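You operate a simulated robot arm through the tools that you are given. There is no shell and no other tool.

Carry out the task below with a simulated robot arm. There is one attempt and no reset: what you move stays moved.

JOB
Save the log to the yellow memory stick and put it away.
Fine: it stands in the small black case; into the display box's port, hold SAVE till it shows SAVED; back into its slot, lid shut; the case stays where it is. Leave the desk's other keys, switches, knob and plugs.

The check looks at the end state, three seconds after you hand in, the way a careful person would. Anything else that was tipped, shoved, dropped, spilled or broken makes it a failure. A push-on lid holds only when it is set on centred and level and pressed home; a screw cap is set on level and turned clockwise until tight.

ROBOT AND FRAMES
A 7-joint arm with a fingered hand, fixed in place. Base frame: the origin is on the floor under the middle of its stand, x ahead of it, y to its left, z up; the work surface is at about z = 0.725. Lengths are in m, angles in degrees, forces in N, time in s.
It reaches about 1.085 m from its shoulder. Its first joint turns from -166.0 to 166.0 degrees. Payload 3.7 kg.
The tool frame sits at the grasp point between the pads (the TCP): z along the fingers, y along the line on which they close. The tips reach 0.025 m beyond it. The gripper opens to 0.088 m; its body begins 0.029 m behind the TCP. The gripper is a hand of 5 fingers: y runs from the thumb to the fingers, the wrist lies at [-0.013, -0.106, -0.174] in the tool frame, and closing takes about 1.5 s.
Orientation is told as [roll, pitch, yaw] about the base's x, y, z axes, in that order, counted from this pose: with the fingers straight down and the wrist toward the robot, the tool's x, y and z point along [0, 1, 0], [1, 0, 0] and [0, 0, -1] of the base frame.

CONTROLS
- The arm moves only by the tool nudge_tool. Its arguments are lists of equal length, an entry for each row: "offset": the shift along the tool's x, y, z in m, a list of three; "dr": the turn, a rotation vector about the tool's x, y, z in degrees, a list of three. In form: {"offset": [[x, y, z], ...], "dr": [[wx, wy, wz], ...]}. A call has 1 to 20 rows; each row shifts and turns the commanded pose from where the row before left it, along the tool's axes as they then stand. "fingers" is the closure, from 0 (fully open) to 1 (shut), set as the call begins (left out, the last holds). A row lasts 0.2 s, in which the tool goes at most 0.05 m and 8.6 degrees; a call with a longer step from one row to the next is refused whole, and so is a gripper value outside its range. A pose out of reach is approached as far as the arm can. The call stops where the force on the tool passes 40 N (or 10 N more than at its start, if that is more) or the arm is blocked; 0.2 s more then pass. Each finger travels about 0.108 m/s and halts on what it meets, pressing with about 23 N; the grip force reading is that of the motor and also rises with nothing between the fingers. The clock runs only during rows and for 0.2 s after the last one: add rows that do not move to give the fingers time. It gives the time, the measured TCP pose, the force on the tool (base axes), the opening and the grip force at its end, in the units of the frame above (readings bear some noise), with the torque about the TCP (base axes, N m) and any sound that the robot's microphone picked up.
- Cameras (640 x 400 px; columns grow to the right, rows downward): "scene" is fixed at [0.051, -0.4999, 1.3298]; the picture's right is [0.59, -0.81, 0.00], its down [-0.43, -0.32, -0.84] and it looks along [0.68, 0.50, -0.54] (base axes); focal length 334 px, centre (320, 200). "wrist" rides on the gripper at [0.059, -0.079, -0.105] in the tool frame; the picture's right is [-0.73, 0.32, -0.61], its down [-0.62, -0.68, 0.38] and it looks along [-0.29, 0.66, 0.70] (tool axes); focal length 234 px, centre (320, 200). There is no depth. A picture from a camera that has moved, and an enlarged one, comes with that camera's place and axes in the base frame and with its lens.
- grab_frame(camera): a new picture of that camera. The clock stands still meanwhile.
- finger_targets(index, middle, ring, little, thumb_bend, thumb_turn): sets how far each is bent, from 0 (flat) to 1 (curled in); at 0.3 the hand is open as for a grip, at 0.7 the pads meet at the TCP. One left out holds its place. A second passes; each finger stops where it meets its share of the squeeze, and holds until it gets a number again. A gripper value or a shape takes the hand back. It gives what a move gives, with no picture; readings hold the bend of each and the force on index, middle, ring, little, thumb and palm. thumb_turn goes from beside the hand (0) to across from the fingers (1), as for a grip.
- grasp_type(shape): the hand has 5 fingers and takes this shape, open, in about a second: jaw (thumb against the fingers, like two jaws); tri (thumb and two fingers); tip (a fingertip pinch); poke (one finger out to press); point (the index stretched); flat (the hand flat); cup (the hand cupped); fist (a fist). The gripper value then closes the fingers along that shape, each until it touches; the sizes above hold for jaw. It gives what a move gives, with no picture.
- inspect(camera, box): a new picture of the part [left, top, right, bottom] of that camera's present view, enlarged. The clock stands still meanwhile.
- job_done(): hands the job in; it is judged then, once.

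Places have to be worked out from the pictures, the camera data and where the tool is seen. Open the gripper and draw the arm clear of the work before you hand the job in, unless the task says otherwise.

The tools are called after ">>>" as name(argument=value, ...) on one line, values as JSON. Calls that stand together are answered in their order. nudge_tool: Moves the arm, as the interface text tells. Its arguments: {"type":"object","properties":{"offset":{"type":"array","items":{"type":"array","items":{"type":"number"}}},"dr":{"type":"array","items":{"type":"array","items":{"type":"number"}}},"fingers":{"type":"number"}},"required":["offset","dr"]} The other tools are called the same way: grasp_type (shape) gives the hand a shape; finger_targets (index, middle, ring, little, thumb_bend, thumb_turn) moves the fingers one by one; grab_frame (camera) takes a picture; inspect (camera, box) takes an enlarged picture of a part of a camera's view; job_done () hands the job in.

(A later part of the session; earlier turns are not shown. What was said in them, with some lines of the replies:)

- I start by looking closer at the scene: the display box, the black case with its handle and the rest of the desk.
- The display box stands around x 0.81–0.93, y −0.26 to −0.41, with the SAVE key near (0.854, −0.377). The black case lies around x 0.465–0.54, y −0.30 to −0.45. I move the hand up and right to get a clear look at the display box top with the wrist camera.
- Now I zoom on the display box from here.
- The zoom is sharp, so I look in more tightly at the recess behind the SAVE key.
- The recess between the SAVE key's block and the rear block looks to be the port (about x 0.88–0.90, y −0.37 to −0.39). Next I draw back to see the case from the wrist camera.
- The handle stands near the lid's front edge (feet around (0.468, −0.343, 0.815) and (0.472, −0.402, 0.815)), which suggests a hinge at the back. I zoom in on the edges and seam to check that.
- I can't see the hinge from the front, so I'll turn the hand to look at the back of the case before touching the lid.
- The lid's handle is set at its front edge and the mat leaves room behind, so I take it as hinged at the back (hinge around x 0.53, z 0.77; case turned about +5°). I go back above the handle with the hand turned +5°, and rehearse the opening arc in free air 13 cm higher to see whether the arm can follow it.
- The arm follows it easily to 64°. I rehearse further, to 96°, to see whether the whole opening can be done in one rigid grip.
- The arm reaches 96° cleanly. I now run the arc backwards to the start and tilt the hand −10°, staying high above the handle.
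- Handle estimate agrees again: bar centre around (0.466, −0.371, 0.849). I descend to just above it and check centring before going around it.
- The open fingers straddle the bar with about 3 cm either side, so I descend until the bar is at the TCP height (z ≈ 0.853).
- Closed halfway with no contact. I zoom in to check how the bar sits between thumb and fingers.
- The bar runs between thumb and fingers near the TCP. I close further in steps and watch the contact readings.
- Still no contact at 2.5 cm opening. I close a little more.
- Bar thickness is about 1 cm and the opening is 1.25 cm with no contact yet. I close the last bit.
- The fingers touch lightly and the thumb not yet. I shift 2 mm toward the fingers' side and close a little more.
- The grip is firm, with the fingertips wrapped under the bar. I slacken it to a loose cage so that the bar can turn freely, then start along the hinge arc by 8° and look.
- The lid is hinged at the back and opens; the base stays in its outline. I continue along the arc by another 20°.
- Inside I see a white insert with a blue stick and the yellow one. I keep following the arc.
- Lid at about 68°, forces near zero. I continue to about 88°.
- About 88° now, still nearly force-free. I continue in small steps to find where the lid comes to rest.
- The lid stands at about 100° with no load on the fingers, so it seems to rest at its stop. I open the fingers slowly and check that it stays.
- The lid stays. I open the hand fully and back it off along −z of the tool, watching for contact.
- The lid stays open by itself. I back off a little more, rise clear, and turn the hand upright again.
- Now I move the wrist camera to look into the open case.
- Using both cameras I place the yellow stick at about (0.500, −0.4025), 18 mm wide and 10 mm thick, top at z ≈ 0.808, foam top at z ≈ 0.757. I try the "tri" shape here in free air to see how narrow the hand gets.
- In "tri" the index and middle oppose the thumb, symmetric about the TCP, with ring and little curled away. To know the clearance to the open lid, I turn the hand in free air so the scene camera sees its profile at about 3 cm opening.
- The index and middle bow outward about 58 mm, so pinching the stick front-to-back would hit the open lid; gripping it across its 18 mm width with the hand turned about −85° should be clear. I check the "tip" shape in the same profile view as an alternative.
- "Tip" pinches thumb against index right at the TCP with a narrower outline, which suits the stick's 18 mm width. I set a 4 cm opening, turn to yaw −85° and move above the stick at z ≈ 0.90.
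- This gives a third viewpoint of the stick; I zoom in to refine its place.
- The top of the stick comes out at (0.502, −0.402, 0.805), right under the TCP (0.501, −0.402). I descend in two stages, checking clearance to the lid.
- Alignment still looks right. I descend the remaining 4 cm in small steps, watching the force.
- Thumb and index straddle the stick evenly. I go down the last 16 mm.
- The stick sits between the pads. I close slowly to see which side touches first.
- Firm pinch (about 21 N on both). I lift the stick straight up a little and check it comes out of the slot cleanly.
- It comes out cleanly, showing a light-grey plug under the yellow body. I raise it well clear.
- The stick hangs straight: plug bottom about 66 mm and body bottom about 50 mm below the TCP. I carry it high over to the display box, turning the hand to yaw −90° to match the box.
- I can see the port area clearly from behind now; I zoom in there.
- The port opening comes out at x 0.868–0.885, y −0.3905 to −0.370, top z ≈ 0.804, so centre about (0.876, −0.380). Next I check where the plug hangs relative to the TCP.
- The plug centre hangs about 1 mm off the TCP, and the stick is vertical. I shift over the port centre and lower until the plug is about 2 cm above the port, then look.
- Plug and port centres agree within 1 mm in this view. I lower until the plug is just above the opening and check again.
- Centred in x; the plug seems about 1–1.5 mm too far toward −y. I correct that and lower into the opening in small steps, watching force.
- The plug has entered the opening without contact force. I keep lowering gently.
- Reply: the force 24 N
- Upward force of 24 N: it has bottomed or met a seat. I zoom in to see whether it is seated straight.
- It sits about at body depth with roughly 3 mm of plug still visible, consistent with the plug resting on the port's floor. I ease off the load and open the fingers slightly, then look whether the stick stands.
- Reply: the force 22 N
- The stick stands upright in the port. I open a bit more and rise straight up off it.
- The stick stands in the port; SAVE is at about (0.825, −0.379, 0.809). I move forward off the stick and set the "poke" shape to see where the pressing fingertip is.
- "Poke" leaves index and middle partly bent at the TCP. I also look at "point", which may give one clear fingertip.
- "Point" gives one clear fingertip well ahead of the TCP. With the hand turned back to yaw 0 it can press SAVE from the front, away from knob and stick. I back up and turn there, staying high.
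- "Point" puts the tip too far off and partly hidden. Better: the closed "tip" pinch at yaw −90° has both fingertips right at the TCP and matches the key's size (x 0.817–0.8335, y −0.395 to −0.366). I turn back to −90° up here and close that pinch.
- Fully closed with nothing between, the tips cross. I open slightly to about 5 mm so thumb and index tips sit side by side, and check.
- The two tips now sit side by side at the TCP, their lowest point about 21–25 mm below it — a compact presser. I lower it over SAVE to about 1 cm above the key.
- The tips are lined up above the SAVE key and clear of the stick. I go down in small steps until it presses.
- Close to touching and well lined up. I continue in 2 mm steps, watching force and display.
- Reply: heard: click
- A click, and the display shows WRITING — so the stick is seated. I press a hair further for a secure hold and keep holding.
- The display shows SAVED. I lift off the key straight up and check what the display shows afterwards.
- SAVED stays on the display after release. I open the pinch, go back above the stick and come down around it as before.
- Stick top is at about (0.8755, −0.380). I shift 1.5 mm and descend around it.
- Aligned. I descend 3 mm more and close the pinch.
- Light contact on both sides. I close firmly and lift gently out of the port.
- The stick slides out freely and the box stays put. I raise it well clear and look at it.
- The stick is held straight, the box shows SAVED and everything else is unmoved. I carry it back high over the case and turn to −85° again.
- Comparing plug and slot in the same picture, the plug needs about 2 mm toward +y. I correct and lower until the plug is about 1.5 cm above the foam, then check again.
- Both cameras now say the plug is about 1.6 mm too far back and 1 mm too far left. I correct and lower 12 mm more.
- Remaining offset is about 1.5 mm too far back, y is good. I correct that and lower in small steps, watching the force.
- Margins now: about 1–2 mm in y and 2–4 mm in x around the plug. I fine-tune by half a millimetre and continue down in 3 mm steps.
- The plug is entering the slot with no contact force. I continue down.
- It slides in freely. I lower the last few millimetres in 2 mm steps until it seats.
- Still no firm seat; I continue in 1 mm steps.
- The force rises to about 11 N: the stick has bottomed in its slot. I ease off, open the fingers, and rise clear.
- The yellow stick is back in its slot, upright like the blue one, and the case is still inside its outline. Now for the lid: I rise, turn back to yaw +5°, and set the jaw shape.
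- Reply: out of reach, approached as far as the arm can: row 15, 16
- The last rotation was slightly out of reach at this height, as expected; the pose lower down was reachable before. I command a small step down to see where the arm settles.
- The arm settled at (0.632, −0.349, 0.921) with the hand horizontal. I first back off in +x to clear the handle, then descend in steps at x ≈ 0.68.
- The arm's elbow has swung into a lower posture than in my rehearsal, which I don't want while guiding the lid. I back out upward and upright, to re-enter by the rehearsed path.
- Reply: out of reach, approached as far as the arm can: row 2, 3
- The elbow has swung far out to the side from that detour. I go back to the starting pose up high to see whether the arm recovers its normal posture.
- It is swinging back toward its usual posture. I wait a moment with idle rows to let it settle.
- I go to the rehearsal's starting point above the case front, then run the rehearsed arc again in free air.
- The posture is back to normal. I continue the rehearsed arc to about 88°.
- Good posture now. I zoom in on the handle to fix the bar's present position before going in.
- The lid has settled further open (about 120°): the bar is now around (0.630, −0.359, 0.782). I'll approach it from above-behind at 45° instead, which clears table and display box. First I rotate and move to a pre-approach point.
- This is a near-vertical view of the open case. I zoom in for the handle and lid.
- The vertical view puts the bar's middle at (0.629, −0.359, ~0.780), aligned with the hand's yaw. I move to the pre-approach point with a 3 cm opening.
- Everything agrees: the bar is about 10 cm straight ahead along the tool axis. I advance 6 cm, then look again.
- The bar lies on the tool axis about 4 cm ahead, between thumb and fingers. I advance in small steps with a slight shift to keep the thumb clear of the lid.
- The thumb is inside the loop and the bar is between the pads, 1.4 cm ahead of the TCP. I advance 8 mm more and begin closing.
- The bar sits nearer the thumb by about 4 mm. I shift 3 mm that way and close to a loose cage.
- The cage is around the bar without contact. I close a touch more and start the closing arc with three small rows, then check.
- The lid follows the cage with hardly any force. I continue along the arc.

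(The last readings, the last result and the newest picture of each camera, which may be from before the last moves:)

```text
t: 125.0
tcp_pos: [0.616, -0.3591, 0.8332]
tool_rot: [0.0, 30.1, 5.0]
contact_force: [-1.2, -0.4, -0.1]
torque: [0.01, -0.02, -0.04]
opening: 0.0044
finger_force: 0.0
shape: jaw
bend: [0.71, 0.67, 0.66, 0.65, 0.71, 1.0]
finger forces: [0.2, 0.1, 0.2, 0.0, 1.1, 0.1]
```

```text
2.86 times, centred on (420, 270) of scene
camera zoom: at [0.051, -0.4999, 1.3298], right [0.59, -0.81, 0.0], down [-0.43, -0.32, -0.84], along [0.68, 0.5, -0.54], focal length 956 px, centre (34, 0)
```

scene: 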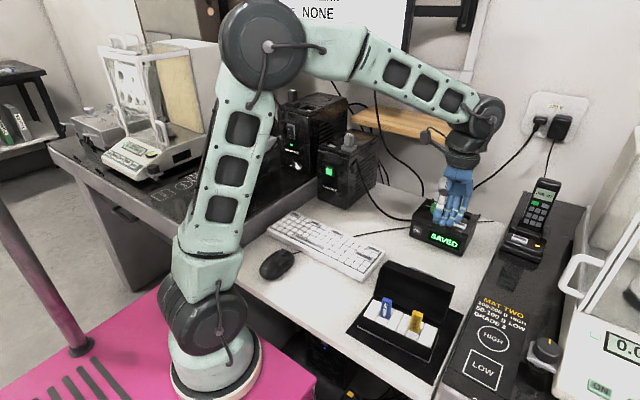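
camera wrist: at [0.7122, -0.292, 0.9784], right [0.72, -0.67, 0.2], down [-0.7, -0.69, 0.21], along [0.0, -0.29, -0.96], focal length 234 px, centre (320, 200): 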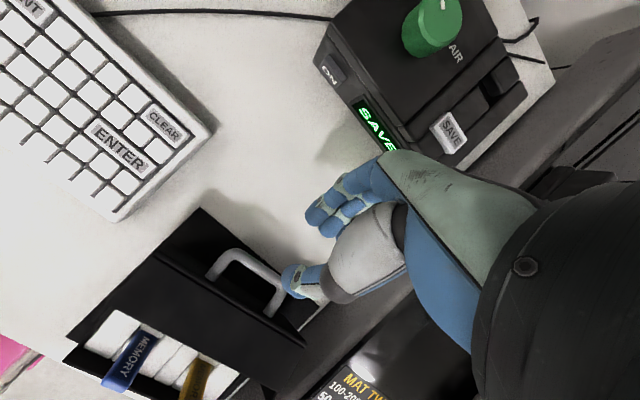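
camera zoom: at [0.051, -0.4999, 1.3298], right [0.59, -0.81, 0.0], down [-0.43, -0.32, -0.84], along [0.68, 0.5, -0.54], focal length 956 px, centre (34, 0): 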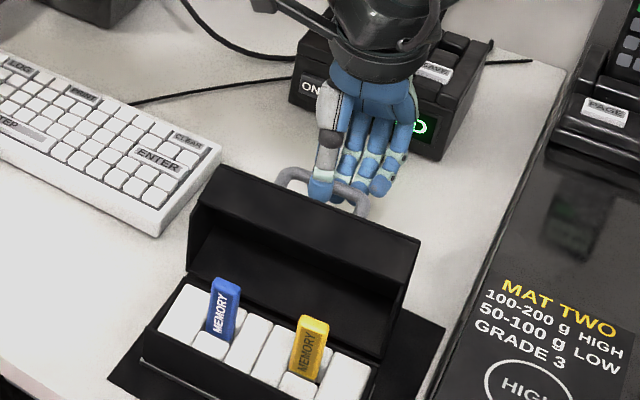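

>>> nudge_tool(offset=[[0, -0.00686, -0.00278], [0, -0.00697, -0.00249], [0, -0.00707, -0.0022], [0, -0.00715, -0.0019], [0, -0.00722, -0.0016]], dr=[[-1.827, 0, 0], [-1.827, 0, 0], [-1.827, 0, 0], [-1.827, 0, 0], [-1.827, 0, 0]])

>>> inspect(camera="wrist", box=[200, 150, 350, 320])

>>> inspect(camera="scene", box=[360, 200, 480, 340])

```text
t: 126.2
tcp_pos: [0.5895, -0.3622, 0.8597]
tool_rot: [-0.1, 21.0, 5.1]
contact_force: [0.4, 0.4, -2.4]
torque: [-0.01, 0.02, -0.03]
opening: 0.0045
finger_force: 0.1
shape: jaw
bend: [0.71, 0.67, 0.66, 0.65, 0.71, 1.0]
finger forces: [0.5, 0.4, 0.1, 0.1, 1.4, 0.0]
```

```text
2.35 times, centred on (275, 235) of wrist
camera zoom: at [0.5487, -0.3061, 0.9866], right [0.58, -0.68, 0.45], down [-0.71, -0.69, -0.11], along [0.39, -0.26, -0.89], focal length 551 px, centre (426, 118)
```

zoom: 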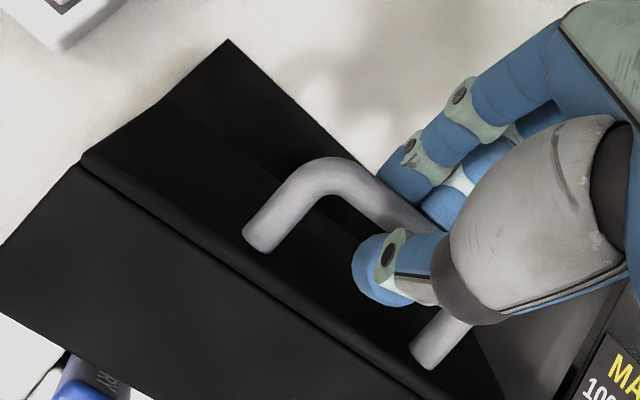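

```text
2.86 times, centred on (420, 270) of scene
camera zoom: at [0.051, -0.4999, 1.3298], right [0.59, -0.81, 0.0], down [-0.43, -0.32, -0.84], along [0.68, 0.5, -0.54], focal length 956 px, centre (34, 0)
```

zoom: 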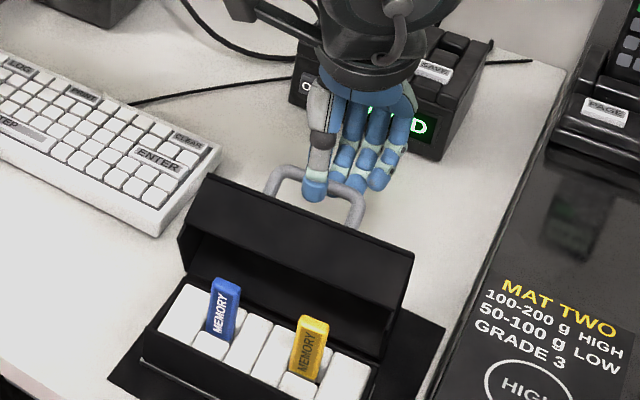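

The lid is now about 70° open and the base hasn't moved. I continue.

>>> nudge_tool(offset=[[0, -0.00728, -0.0013], [0, -0.00733, -0.001], [0, -0.00737, -0.00069], [0, -0.00739, -0.00038]], dr=[[-1.827, 0, 0], [-1.827, 0, 0], [-1.827, 0, 0], [-1.827, 0, 0]])

>>> inspect(camera="wrist", box=[200, 150, 350, 320])

>>> inspect(camera="scene", box=[350, 220, 470, 360])

```text
t: 127.2
tcp_pos: [0.5636, -0.3647, 0.8698]
tool_rot: [-0.1, 13.7, 5.1]
contact_force: [-1.0, 0.8, -1.4]
torque: [-0.01, -0.04, 0.0]
opening: 0.0043
finger_force: 0.1
shape: jaw
bend: [0.71, 0.67, 0.66, 0.65, 0.71, 1.0]
finger forces: [0.4, 0.3, 0.2, 0.0, 1.4, 0.1]
```

```text
2.35 times, centred on (275, 235) of wrist
camera zoom: at [0.5063, -0.3099, 0.9925], right [0.52, -0.68, 0.51], down [-0.69, -0.69, -0.21], along [0.5, -0.25, -0.83], focal length 551 px, centre (426, 118)
```

zoom: 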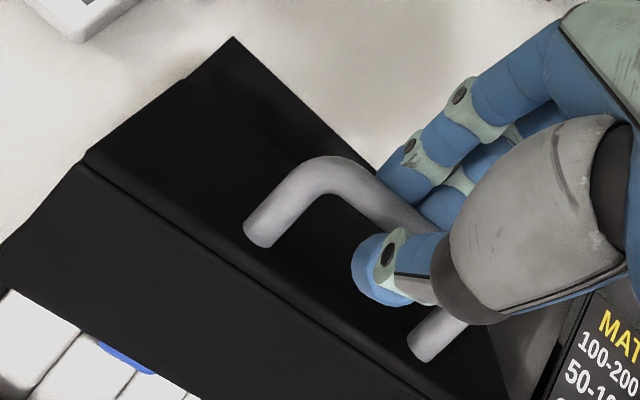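

```text
2.86 times, centred on (410, 290) of scene
camera zoom: at [0.051, -0.4999, 1.3298], right [0.59, -0.81, 0.0], down [-0.43, -0.32, -0.84], along [0.68, 0.5, -0.54], focal length 956 px, centre (63, -57)
```

zoom: 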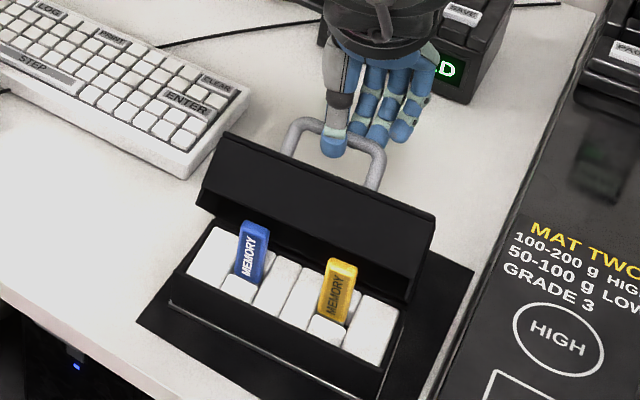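

>>> nudge_tool(offset=[[0, -0.0074, -8e-05], [0, -0.0074, 0.00023], [0, -0.00738, 0.00054], [0, -0.00735, 0.00085]], dr=[[-1.827, 0, 0], [-1.827, 0, 0], [-1.827, 0, 0], [-1.827, 0, 0]])

>>> inspect(camera="wrist", box=[200, 150, 350, 320])

>>> inspect(camera="scene", box=[350, 220, 470, 360])

```text
t: 128.2
tcp_pos: [0.5349, -0.3669, 0.8756]
tool_rot: [-0.1, 6.3, 5.1]
contact_force: [-0.1, 0.8, -1.4]
torque: [0.02, 0.01, -0.02]
opening: 0.0041
finger_force: 0.0
shape: jaw
bend: [0.71, 0.67, 0.66, 0.65, 0.71, 1.0]
finger forces: [0.6, 0.5, 0.2, 0.0, 1.4, 0.1]
```

```text
2.35 times, centred on (275, 235) of wrist
camera zoom: at [0.4625, -0.3137, 0.9897], right [0.45, -0.69, 0.57], down [-0.66, -0.68, -0.31], along [0.6, -0.24, -0.76], focal length 551 px, centre (426, 118)
```

zoom: 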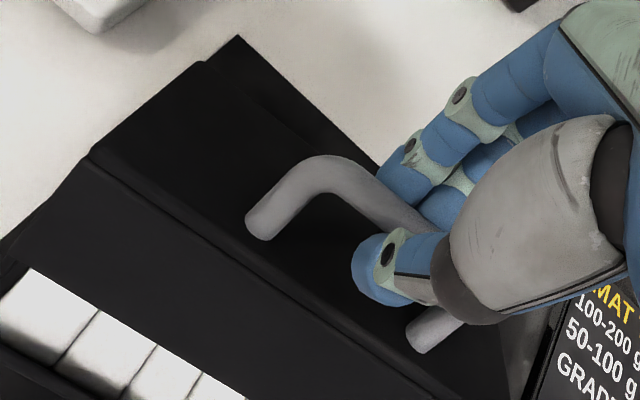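

```text
2.86 times, centred on (410, 290) of scene
camera zoom: at [0.051, -0.4999, 1.3298], right [0.59, -0.81, 0.0], down [-0.43, -0.32, -0.84], along [0.68, 0.5, -0.54], focal length 956 px, centre (63, -57)
```

zoom: 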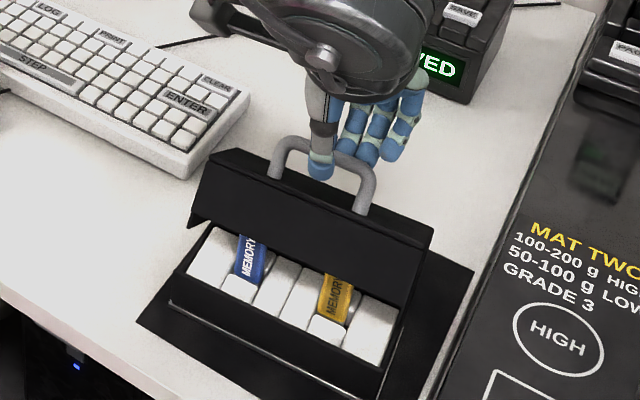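

About 38° open; the lid is coming down over the sticks. I continue, still slowly.

>>> nudge_tool(offset=[[0, -0.00731, 0.00115], [0, -0.00726, 0.00145], [0, -0.00719, 0.00175], [0, -0.00711, 0.00205]], dr=[[-1.827, 0, 0], [-1.827, 0, 0], [-1.827, 0, 0], [-1.827, 0, 0]])

>>> inspect(camera="wrist", box=[150, 150, 350, 350])

>>> inspect(camera="scene", box=[350, 240, 470, 380])

```text
t: 129.2
tcp_pos: [0.5044, -0.3709, 0.8716]
tool_rot: [0.0, -1.0, 5.1]
contact_force: [-0.6, 1.4, -0.9]
torque: [0.02, -0.01, -0.03]
opening: 0.0047
finger_force: 0.1
shape: jaw
bend: [0.71, 0.67, 0.66, 0.65, 0.71, 1.0]
finger forces: [0.3, 0.2, 0.3, 0.1, 1.0, 0.1]
```

```text
2.00 times, centred on (250, 250) of wrist
camera zoom: at [0.4199, -0.3178, 0.9757], right [0.38, -0.7, 0.61], down [-0.62, -0.68, -0.39], along [0.69, -0.23, -0.68], focal length 468 px, centre (460, 100)
```

zoom: 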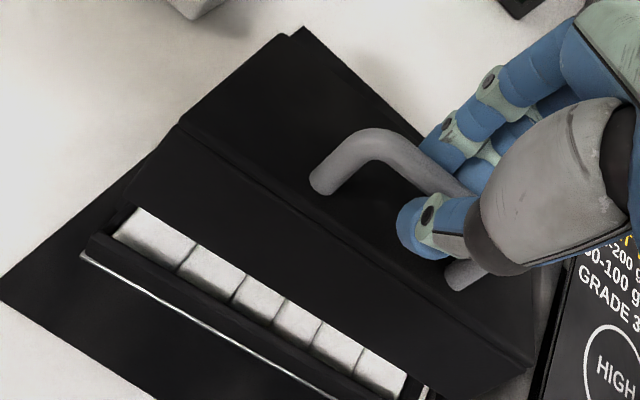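

```text
2.86 times, centred on (410, 310) of scene
camera zoom: at [0.051, -0.4999, 1.3298], right [0.59, -0.81, 0.0], down [-0.43, -0.32, -0.84], along [0.68, 0.5, -0.54], focal length 956 px, centre (63, -114)
```

zoom: 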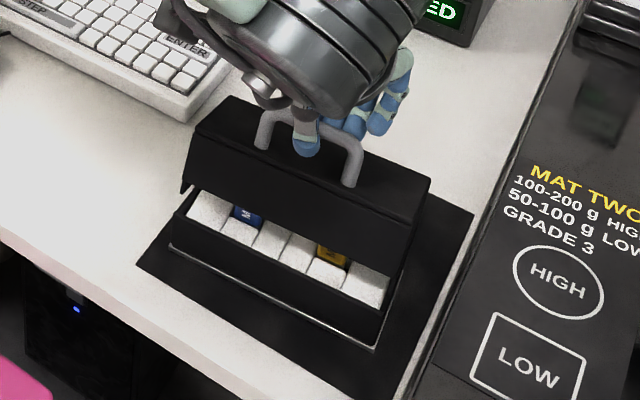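

>>> nudge_tool(offset=[[0, -0.00702, 0.00235], [0, -0.00691, 0.00264], [0, -0.0068, 0.00291]], dr=[[-1.827, 0, 0], [-1.827, 0, 0], [-1.827, 0, 0]])

>>> inspect(camera="wrist", box=[150, 150, 350, 350])

>>> inspect(camera="scene", box=[350, 240, 470, 380])

```text
t: 130.0
tcp_pos: [0.4845, -0.3715, 0.8611]
tool_rot: [0.0, -6.4, 5.1]
contact_force: [-0.6, -0.1, 0.2]
torque: [0.01, -0.02, 0.02]
opening: 0.0045
finger_force: 0.1
shape: jaw
bend: [0.71, 0.67, 0.66, 0.65, 0.71, 1.0]
finger forces: [0.1, 0.0, 0.3, 0.0, 0.4, 0.0]
```

```text
2.00 times, centred on (250, 250) of wrist
camera zoom: at [0.3901, -0.3204, 0.9583], right [0.32, -0.7, 0.64], down [-0.58, -0.68, -0.46], along [0.75, -0.22, -0.62], focal length 468 px, centre (460, 100)
```

zoom: 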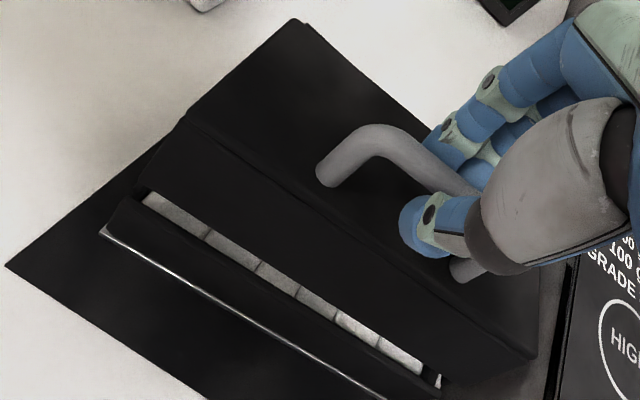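

```text
2.86 times, centred on (410, 310) of scene
camera zoom: at [0.051, -0.4999, 1.3298], right [0.59, -0.81, 0.0], down [-0.43, -0.32, -0.84], along [0.68, 0.5, -0.54], focal length 956 px, centre (63, -114)
```

zoom: 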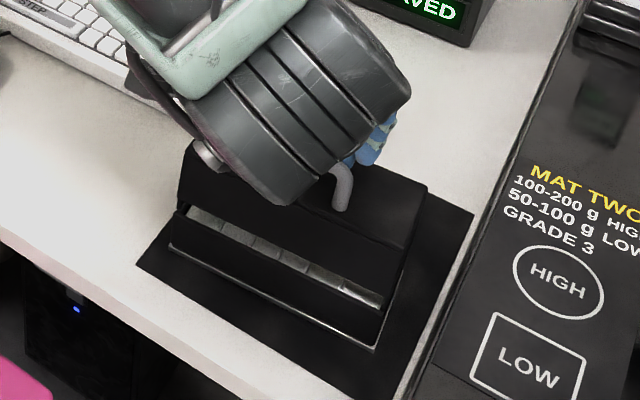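

Nearly closed. I continue with the last rows in small steps.

>>> nudge_tool(offset=[[0, -0.00333, 0.0016], [0, -0.00333, 0.0016]], dr=[[-0.9, 0, 0], [-0.9, 0, 0]])

>>> nudge_tool(offset=[[0, -0.0033, 0.00175]], dr=[[-0.9, 0, 0]])

>>> inspect(camera="wrist", box=[150, 150, 350, 350])

>>> inspect(camera="scene", box=[350, 240, 470, 380])

```text
t: 130.6
tcp_pos: [0.4786, -0.3732, 0.8584]
tool_rot: [0.0, -8.3, 5.3]
contact_force: [0.3, 0.5, 0.3]
torque: [0.0, 0.01, 0.03]
opening: 0.0042
finger_force: 0.0
shape: jaw
bend: [0.71, 0.67, 0.66, 0.65, 0.72, 1.0]
finger forces: [0.1, 0.1, 0.3, 0.0, 0.5, 0.1]
```

```text
t: 131.0
tcp_pos: [0.4752, -0.3725, 0.8565]
tool_rot: [0.0, -9.1, 5.1]
contact_force: [0.4, -0.7, -1.1]
torque: [-0.02, 0.04, 0.01]
opening: 0.0041
finger_force: 0.0
shape: jaw
bend: [0.71, 0.67, 0.66, 0.65, 0.72, 1.0]
finger forces: [0.0, 0.0, 0.2, 0.0, 0.4, 0.0]
```

```text
2.00 times, centred on (250, 250) of wrist
camera zoom: at [0.3766, -0.3214, 0.9483], right [0.29, -0.7, 0.65], down [-0.55, -0.68, -0.49], along [0.78, -0.22, -0.58], focal length 468 px, centre (460, 100)
```

zoom: 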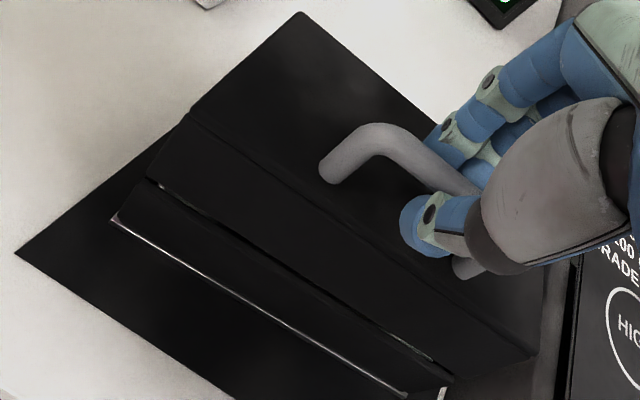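

```text
2.86 times, centred on (410, 310) of scene
camera zoom: at [0.051, -0.4999, 1.3298], right [0.59, -0.81, 0.0], down [-0.43, -0.32, -0.84], along [0.68, 0.5, -0.54], focal length 956 px, centre (63, -114)
```

zoom: 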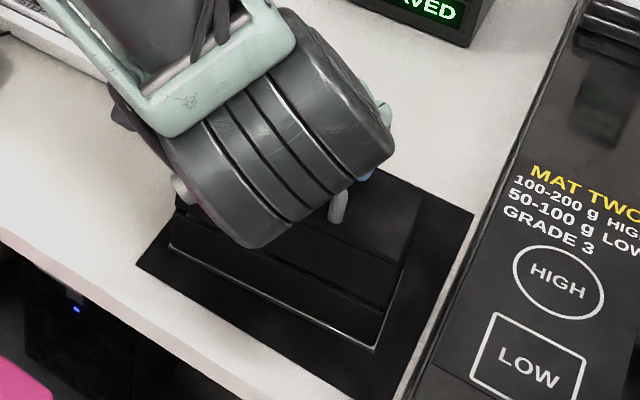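

>>> nudge_tool(offset=[[0, -0.0032, 0.0018]], dr=[[-0.9, 0, 0]])

>>> nudge_tool(offset=[[0, -0.0015, 0.001], [0, 0, 0]], dr=[[0, 0, 0], [0, 0, 0]])

>>> inspect(camera="wrist", box=[150, 150, 350, 350])

```text
t: 131.4
tcp_pos: [0.4726, -0.3729, 0.8536]
tool_rot: [0.0, -10.0, 5.0]
contact_force: [-0.8, -0.2, 0.0]
torque: [0.0, 0.02, -0.02]
opening: 0.0044
finger_force: 0.0
shape: jaw
bend: [0.71, 0.67, 0.66, 0.65, 0.72, 1.0]
finger forces: [0.0, 0.0, 0.0, 0.1, 0.0, 0.0]
```

```text
t: 132.0
tcp_pos: [0.4712, -0.3739, 0.8517]
tool_rot: [0.0, -10.0, 5.1]
contact_force: [0.1, 0.0, -0.3]
torque: [-0.02, -0.03, 0.01]
opening: 0.0043
finger_force: 0.1
shape: jaw
bend: [0.71, 0.67, 0.66, 0.65, 0.72, 1.0]
finger forces: [0.0, 0.0, 0.0, 0.0, 0.1, 0.1]
```

```text
2.00 times, centred on (250, 250) of wrist
camera zoom: at [0.3713, -0.3219, 0.9429], right [0.28, -0.7, 0.65], down [-0.55, -0.67, -0.5], along [0.79, -0.22, -0.57], focal length 468 px, centre (460, 100)
```

zoom: 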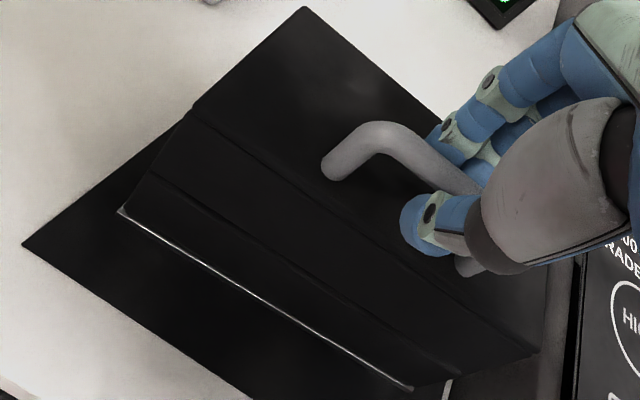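

The lid is down with no gap and no load on the fingers. I open the hand and rise straight off the handle.

>>> nudge_tool(offset=[[0, 0, 0], [0, 0, 0], [0, 0, 0], [0, 0, 0]], dr=[[0, 0, 0], [0, 0, 0], [0, 0, 0], [0, 0, 0]], fingers=0.3)

>>> nudge_tool(offset=[[0, 0.0018, -0.015], [0, 0.0035, -0.025], [0, 0.005, -0.03], [0, 0.005, -0.03]], dr=[[0, 0, 0], [0, 0, 0], [0, 0, 0], [0, 0, 0]])

>>> inspect(camera="wrist", box=[100, 180, 320, 390])

>>> inspect(camera="scene", box=[340, 250, 480, 390])

```text
t: 133.0
tcp_pos: [0.4712, -0.3731, 0.852]
tool_rot: [-0.1, -10.0, 5.1]
contact_force: [0.3, -0.2, 0.0]
torque: [-0.01, -0.03, -0.01]
opening: 0.0613
finger_force: 0.0
shape: jaw
bend: [0.28, 0.37, 0.34, 0.35, 0.58, 0.99]
finger forces: [0.0, 0.0, 0.1, 0.0, 0.0, 0.1]
```

```text
t: 134.0
tcp_pos: [0.4688, -0.3725, 0.9537]
tool_rot: [0.1, -10.0, 4.9]
contact_force: [-0.4, -0.6, 0.3]
torque: [0.0, 0.0, -0.06]
opening: 0.0615
finger_force: 0.0
shape: jaw
bend: [0.28, 0.37, 0.34, 0.35, 0.58, 0.99]
finger forces: [0.0, 0.0, 0.0, 0.0, 0.0, 0.0]
```

```text
1.90 times, centred on (210, 285) of wrist
camera zoom: at [0.368, -0.3221, 1.0445], right [0.28, -0.7, 0.65], down [-0.55, -0.67, -0.5], along [0.79, -0.22, -0.57], focal length 446 px, centre (530, 38)
```

zoom: 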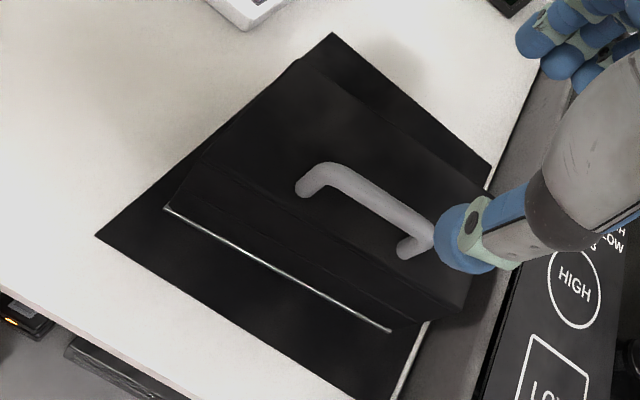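

```text
2.86 times, centred on (410, 320) of scene
camera zoom: at [0.051, -0.4999, 1.3298], right [0.59, -0.81, 0.0], down [-0.43, -0.32, -0.84], along [0.68, 0.5, -0.54], focal length 956 px, centre (63, -143)
```

zoom: 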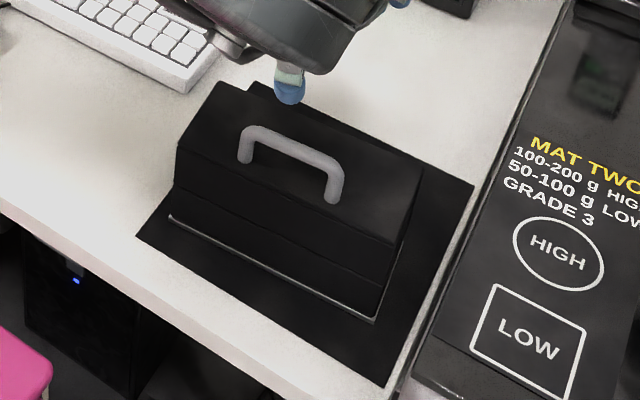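

The lid is shut. I compare with the very first close-up by taking the same crop, to see if lid and case are exactly where they were.

>>> nudge_tool(offset=[[0, -0.02, -0.03], [0, -0.03, -0.03], [0, -0.03, -0.03]], dr=[[3.3, 0, 0], [3.3, 0, 0], [3.4, 0, 0]])

>>> inspect(camera="scene", box=[350, 265, 470, 355])

>>> inspect(camera="scene", box=[365, 270, 415, 330])

>>> grab_frame(camera="scene")

```text
t: 134.8
tcp_pos: [0.3798, -0.3799, 1.0347]
tool_rot: [-0.1, 0.1, 5.0]
contact_force: [-0.3, 0.2, 0.5]
torque: [-0.01, 0.02, 0.0]
opening: 0.0613
finger_force: 0.1
shape: jaw
bend: [0.27, 0.37, 0.34, 0.35, 0.58, 0.99]
finger forces: [0.0, 0.0, 0.0, 0.0, 0.0, 0.0]
```

```text
4.44 times, centred on (410, 310) of scene
camera zoom: at [0.051, -0.4999, 1.3298], right [0.59, -0.81, 0.0], down [-0.43, -0.32, -0.84], along [0.68, 0.5, -0.54], focal length 1487 px, centre (-80, -289)
```

zoom: 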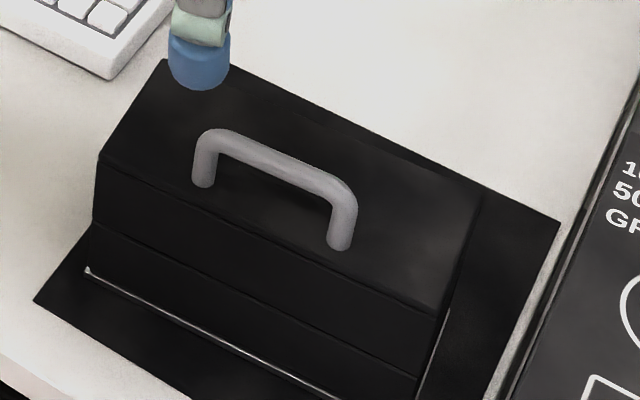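

```text
6.67 times, centred on (390, 300) of scene
camera zoom: at [0.051, -0.4999, 1.3298], right [0.59, -0.81, 0.0], down [-0.43, -0.32, -0.84], along [0.68, 0.5, -0.54], focal length 2230 px, centre (-147, -467)
```

zoom: 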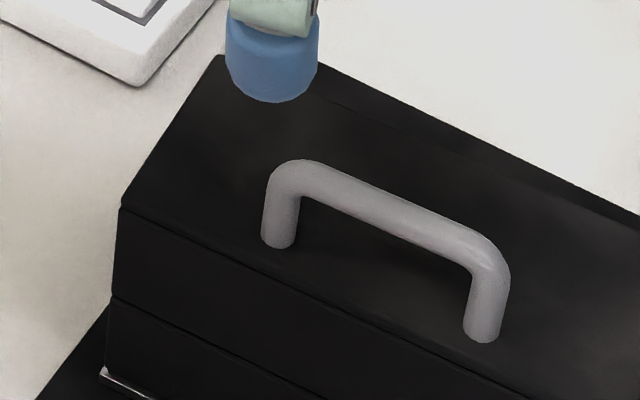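

```text
taken
```

scene: 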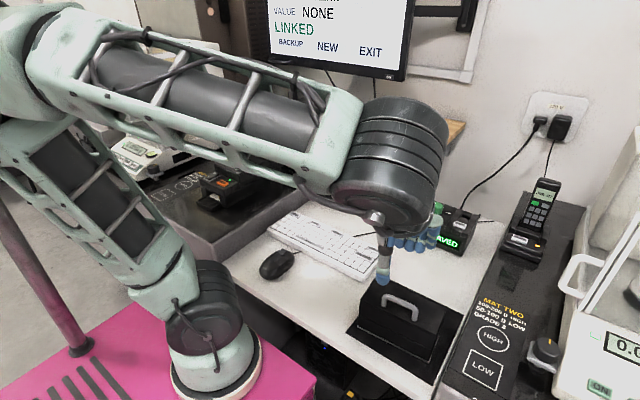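

The crop matches the first one pixel for pixel: lid fully shut, case in place. I draw the arm back to its starting pose with the hand open and take a last look around.

>>> nudge_tool(offset=[[0.026, 0.04, -0.008], [0.026, 0.04, -0.008], [0.026, 0.04, -0.008], [0.026, 0.04, -0.009], [0.026, 0.04, -0.009], [0, 0, 0]], dr=[[0, 0, 1.0], [0, 0, 1.0], [0, 0, 1.0], [0, 0, 1.0], [0, 0, 1.0], [0, 0, 0]], fingers=0.0)

>>> grab_frame(camera="scene")

>>> inspect(camera="scene", box=[390, 180, 500, 270])

>>> inspect(camera="scene", box=[330, 260, 480, 390])

```text
t: 136.2
tcp_pos: [0.5726, -0.2411, 1.0767]
tool_rot: [0.1, -0.1, 0.1]
contact_force: [0.2, 0.6, 0.2]
torque: [-0.02, 0.02, -0.03]
opening: 0.088
finger_force: 0.1
shape: jaw
bend: [0.3, 0.3, 0.3, 0.3, 0.3, 0.98]
finger forces: [0.1, 0.0, 0.0, 0.0, 0.0, 0.0]
```

```text
taken
```

scene: 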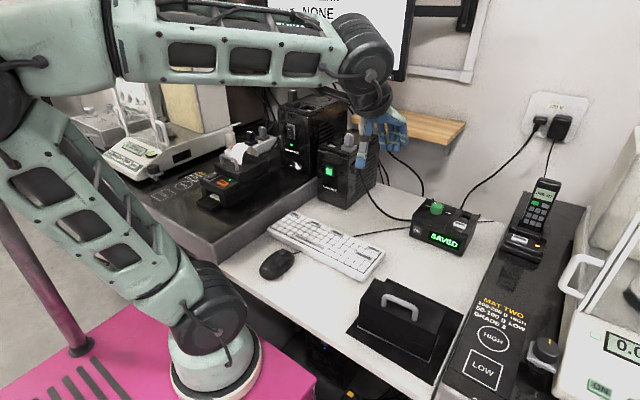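

```text
4.44 times, centred on (445, 225) of scene
camera zoom: at [0.051, -0.4999, 1.3298], right [0.59, -0.81, 0.0], down [-0.43, -0.32, -0.84], along [0.68, 0.5, -0.54], focal length 1487 px, centre (-236, 89)
```

zoom: 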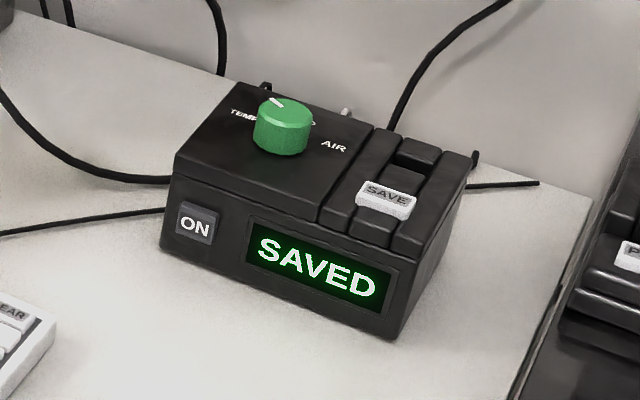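

```text
3.08 times, centred on (405, 325) of scene
camera zoom: at [0.051, -0.4999, 1.3298], right [0.59, -0.81, 0.0], down [-0.43, -0.32, -0.84], along [0.68, 0.5, -0.54], focal length 1029 px, centre (58, -185)
```

zoom: 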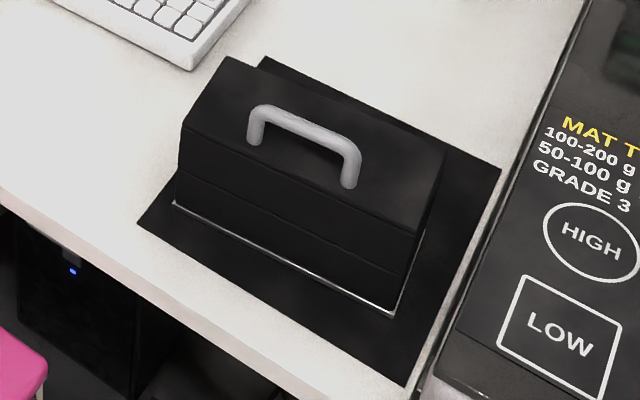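

Everything matches the starting state apart from the display, which now shows SAVED. The box, knob and keyboard are unmoved, the case is shut in its outline with the stick back in its slot, and the arm is clear with the hand open. I hand the job in.

>>> job_done()

```text
The job is handed in.
```

The log is saved to the yellow memory stick, and the stick is back in its slot in the black case with the lid shut. I've handed the job in, but no verdict has come back yet.

- **Saving:** with the stick in the display box's port, holding SAVE showed WRITING and then SAVED. The display still read SAVED when I handed in.
- **Case:** a final close-up matched the first one taken at the start. The lid is fully closed and the case is exactly where it stood.
- **Rest of the desk:** I pressed only SAVE. In the final pictures the display box, knob, keyboard and cables look as they did at the start, and the blue stick was still in its slot just before I closed the lid.
- **Arm:** it is back near its starting pose with the hand open and clear of the desk.
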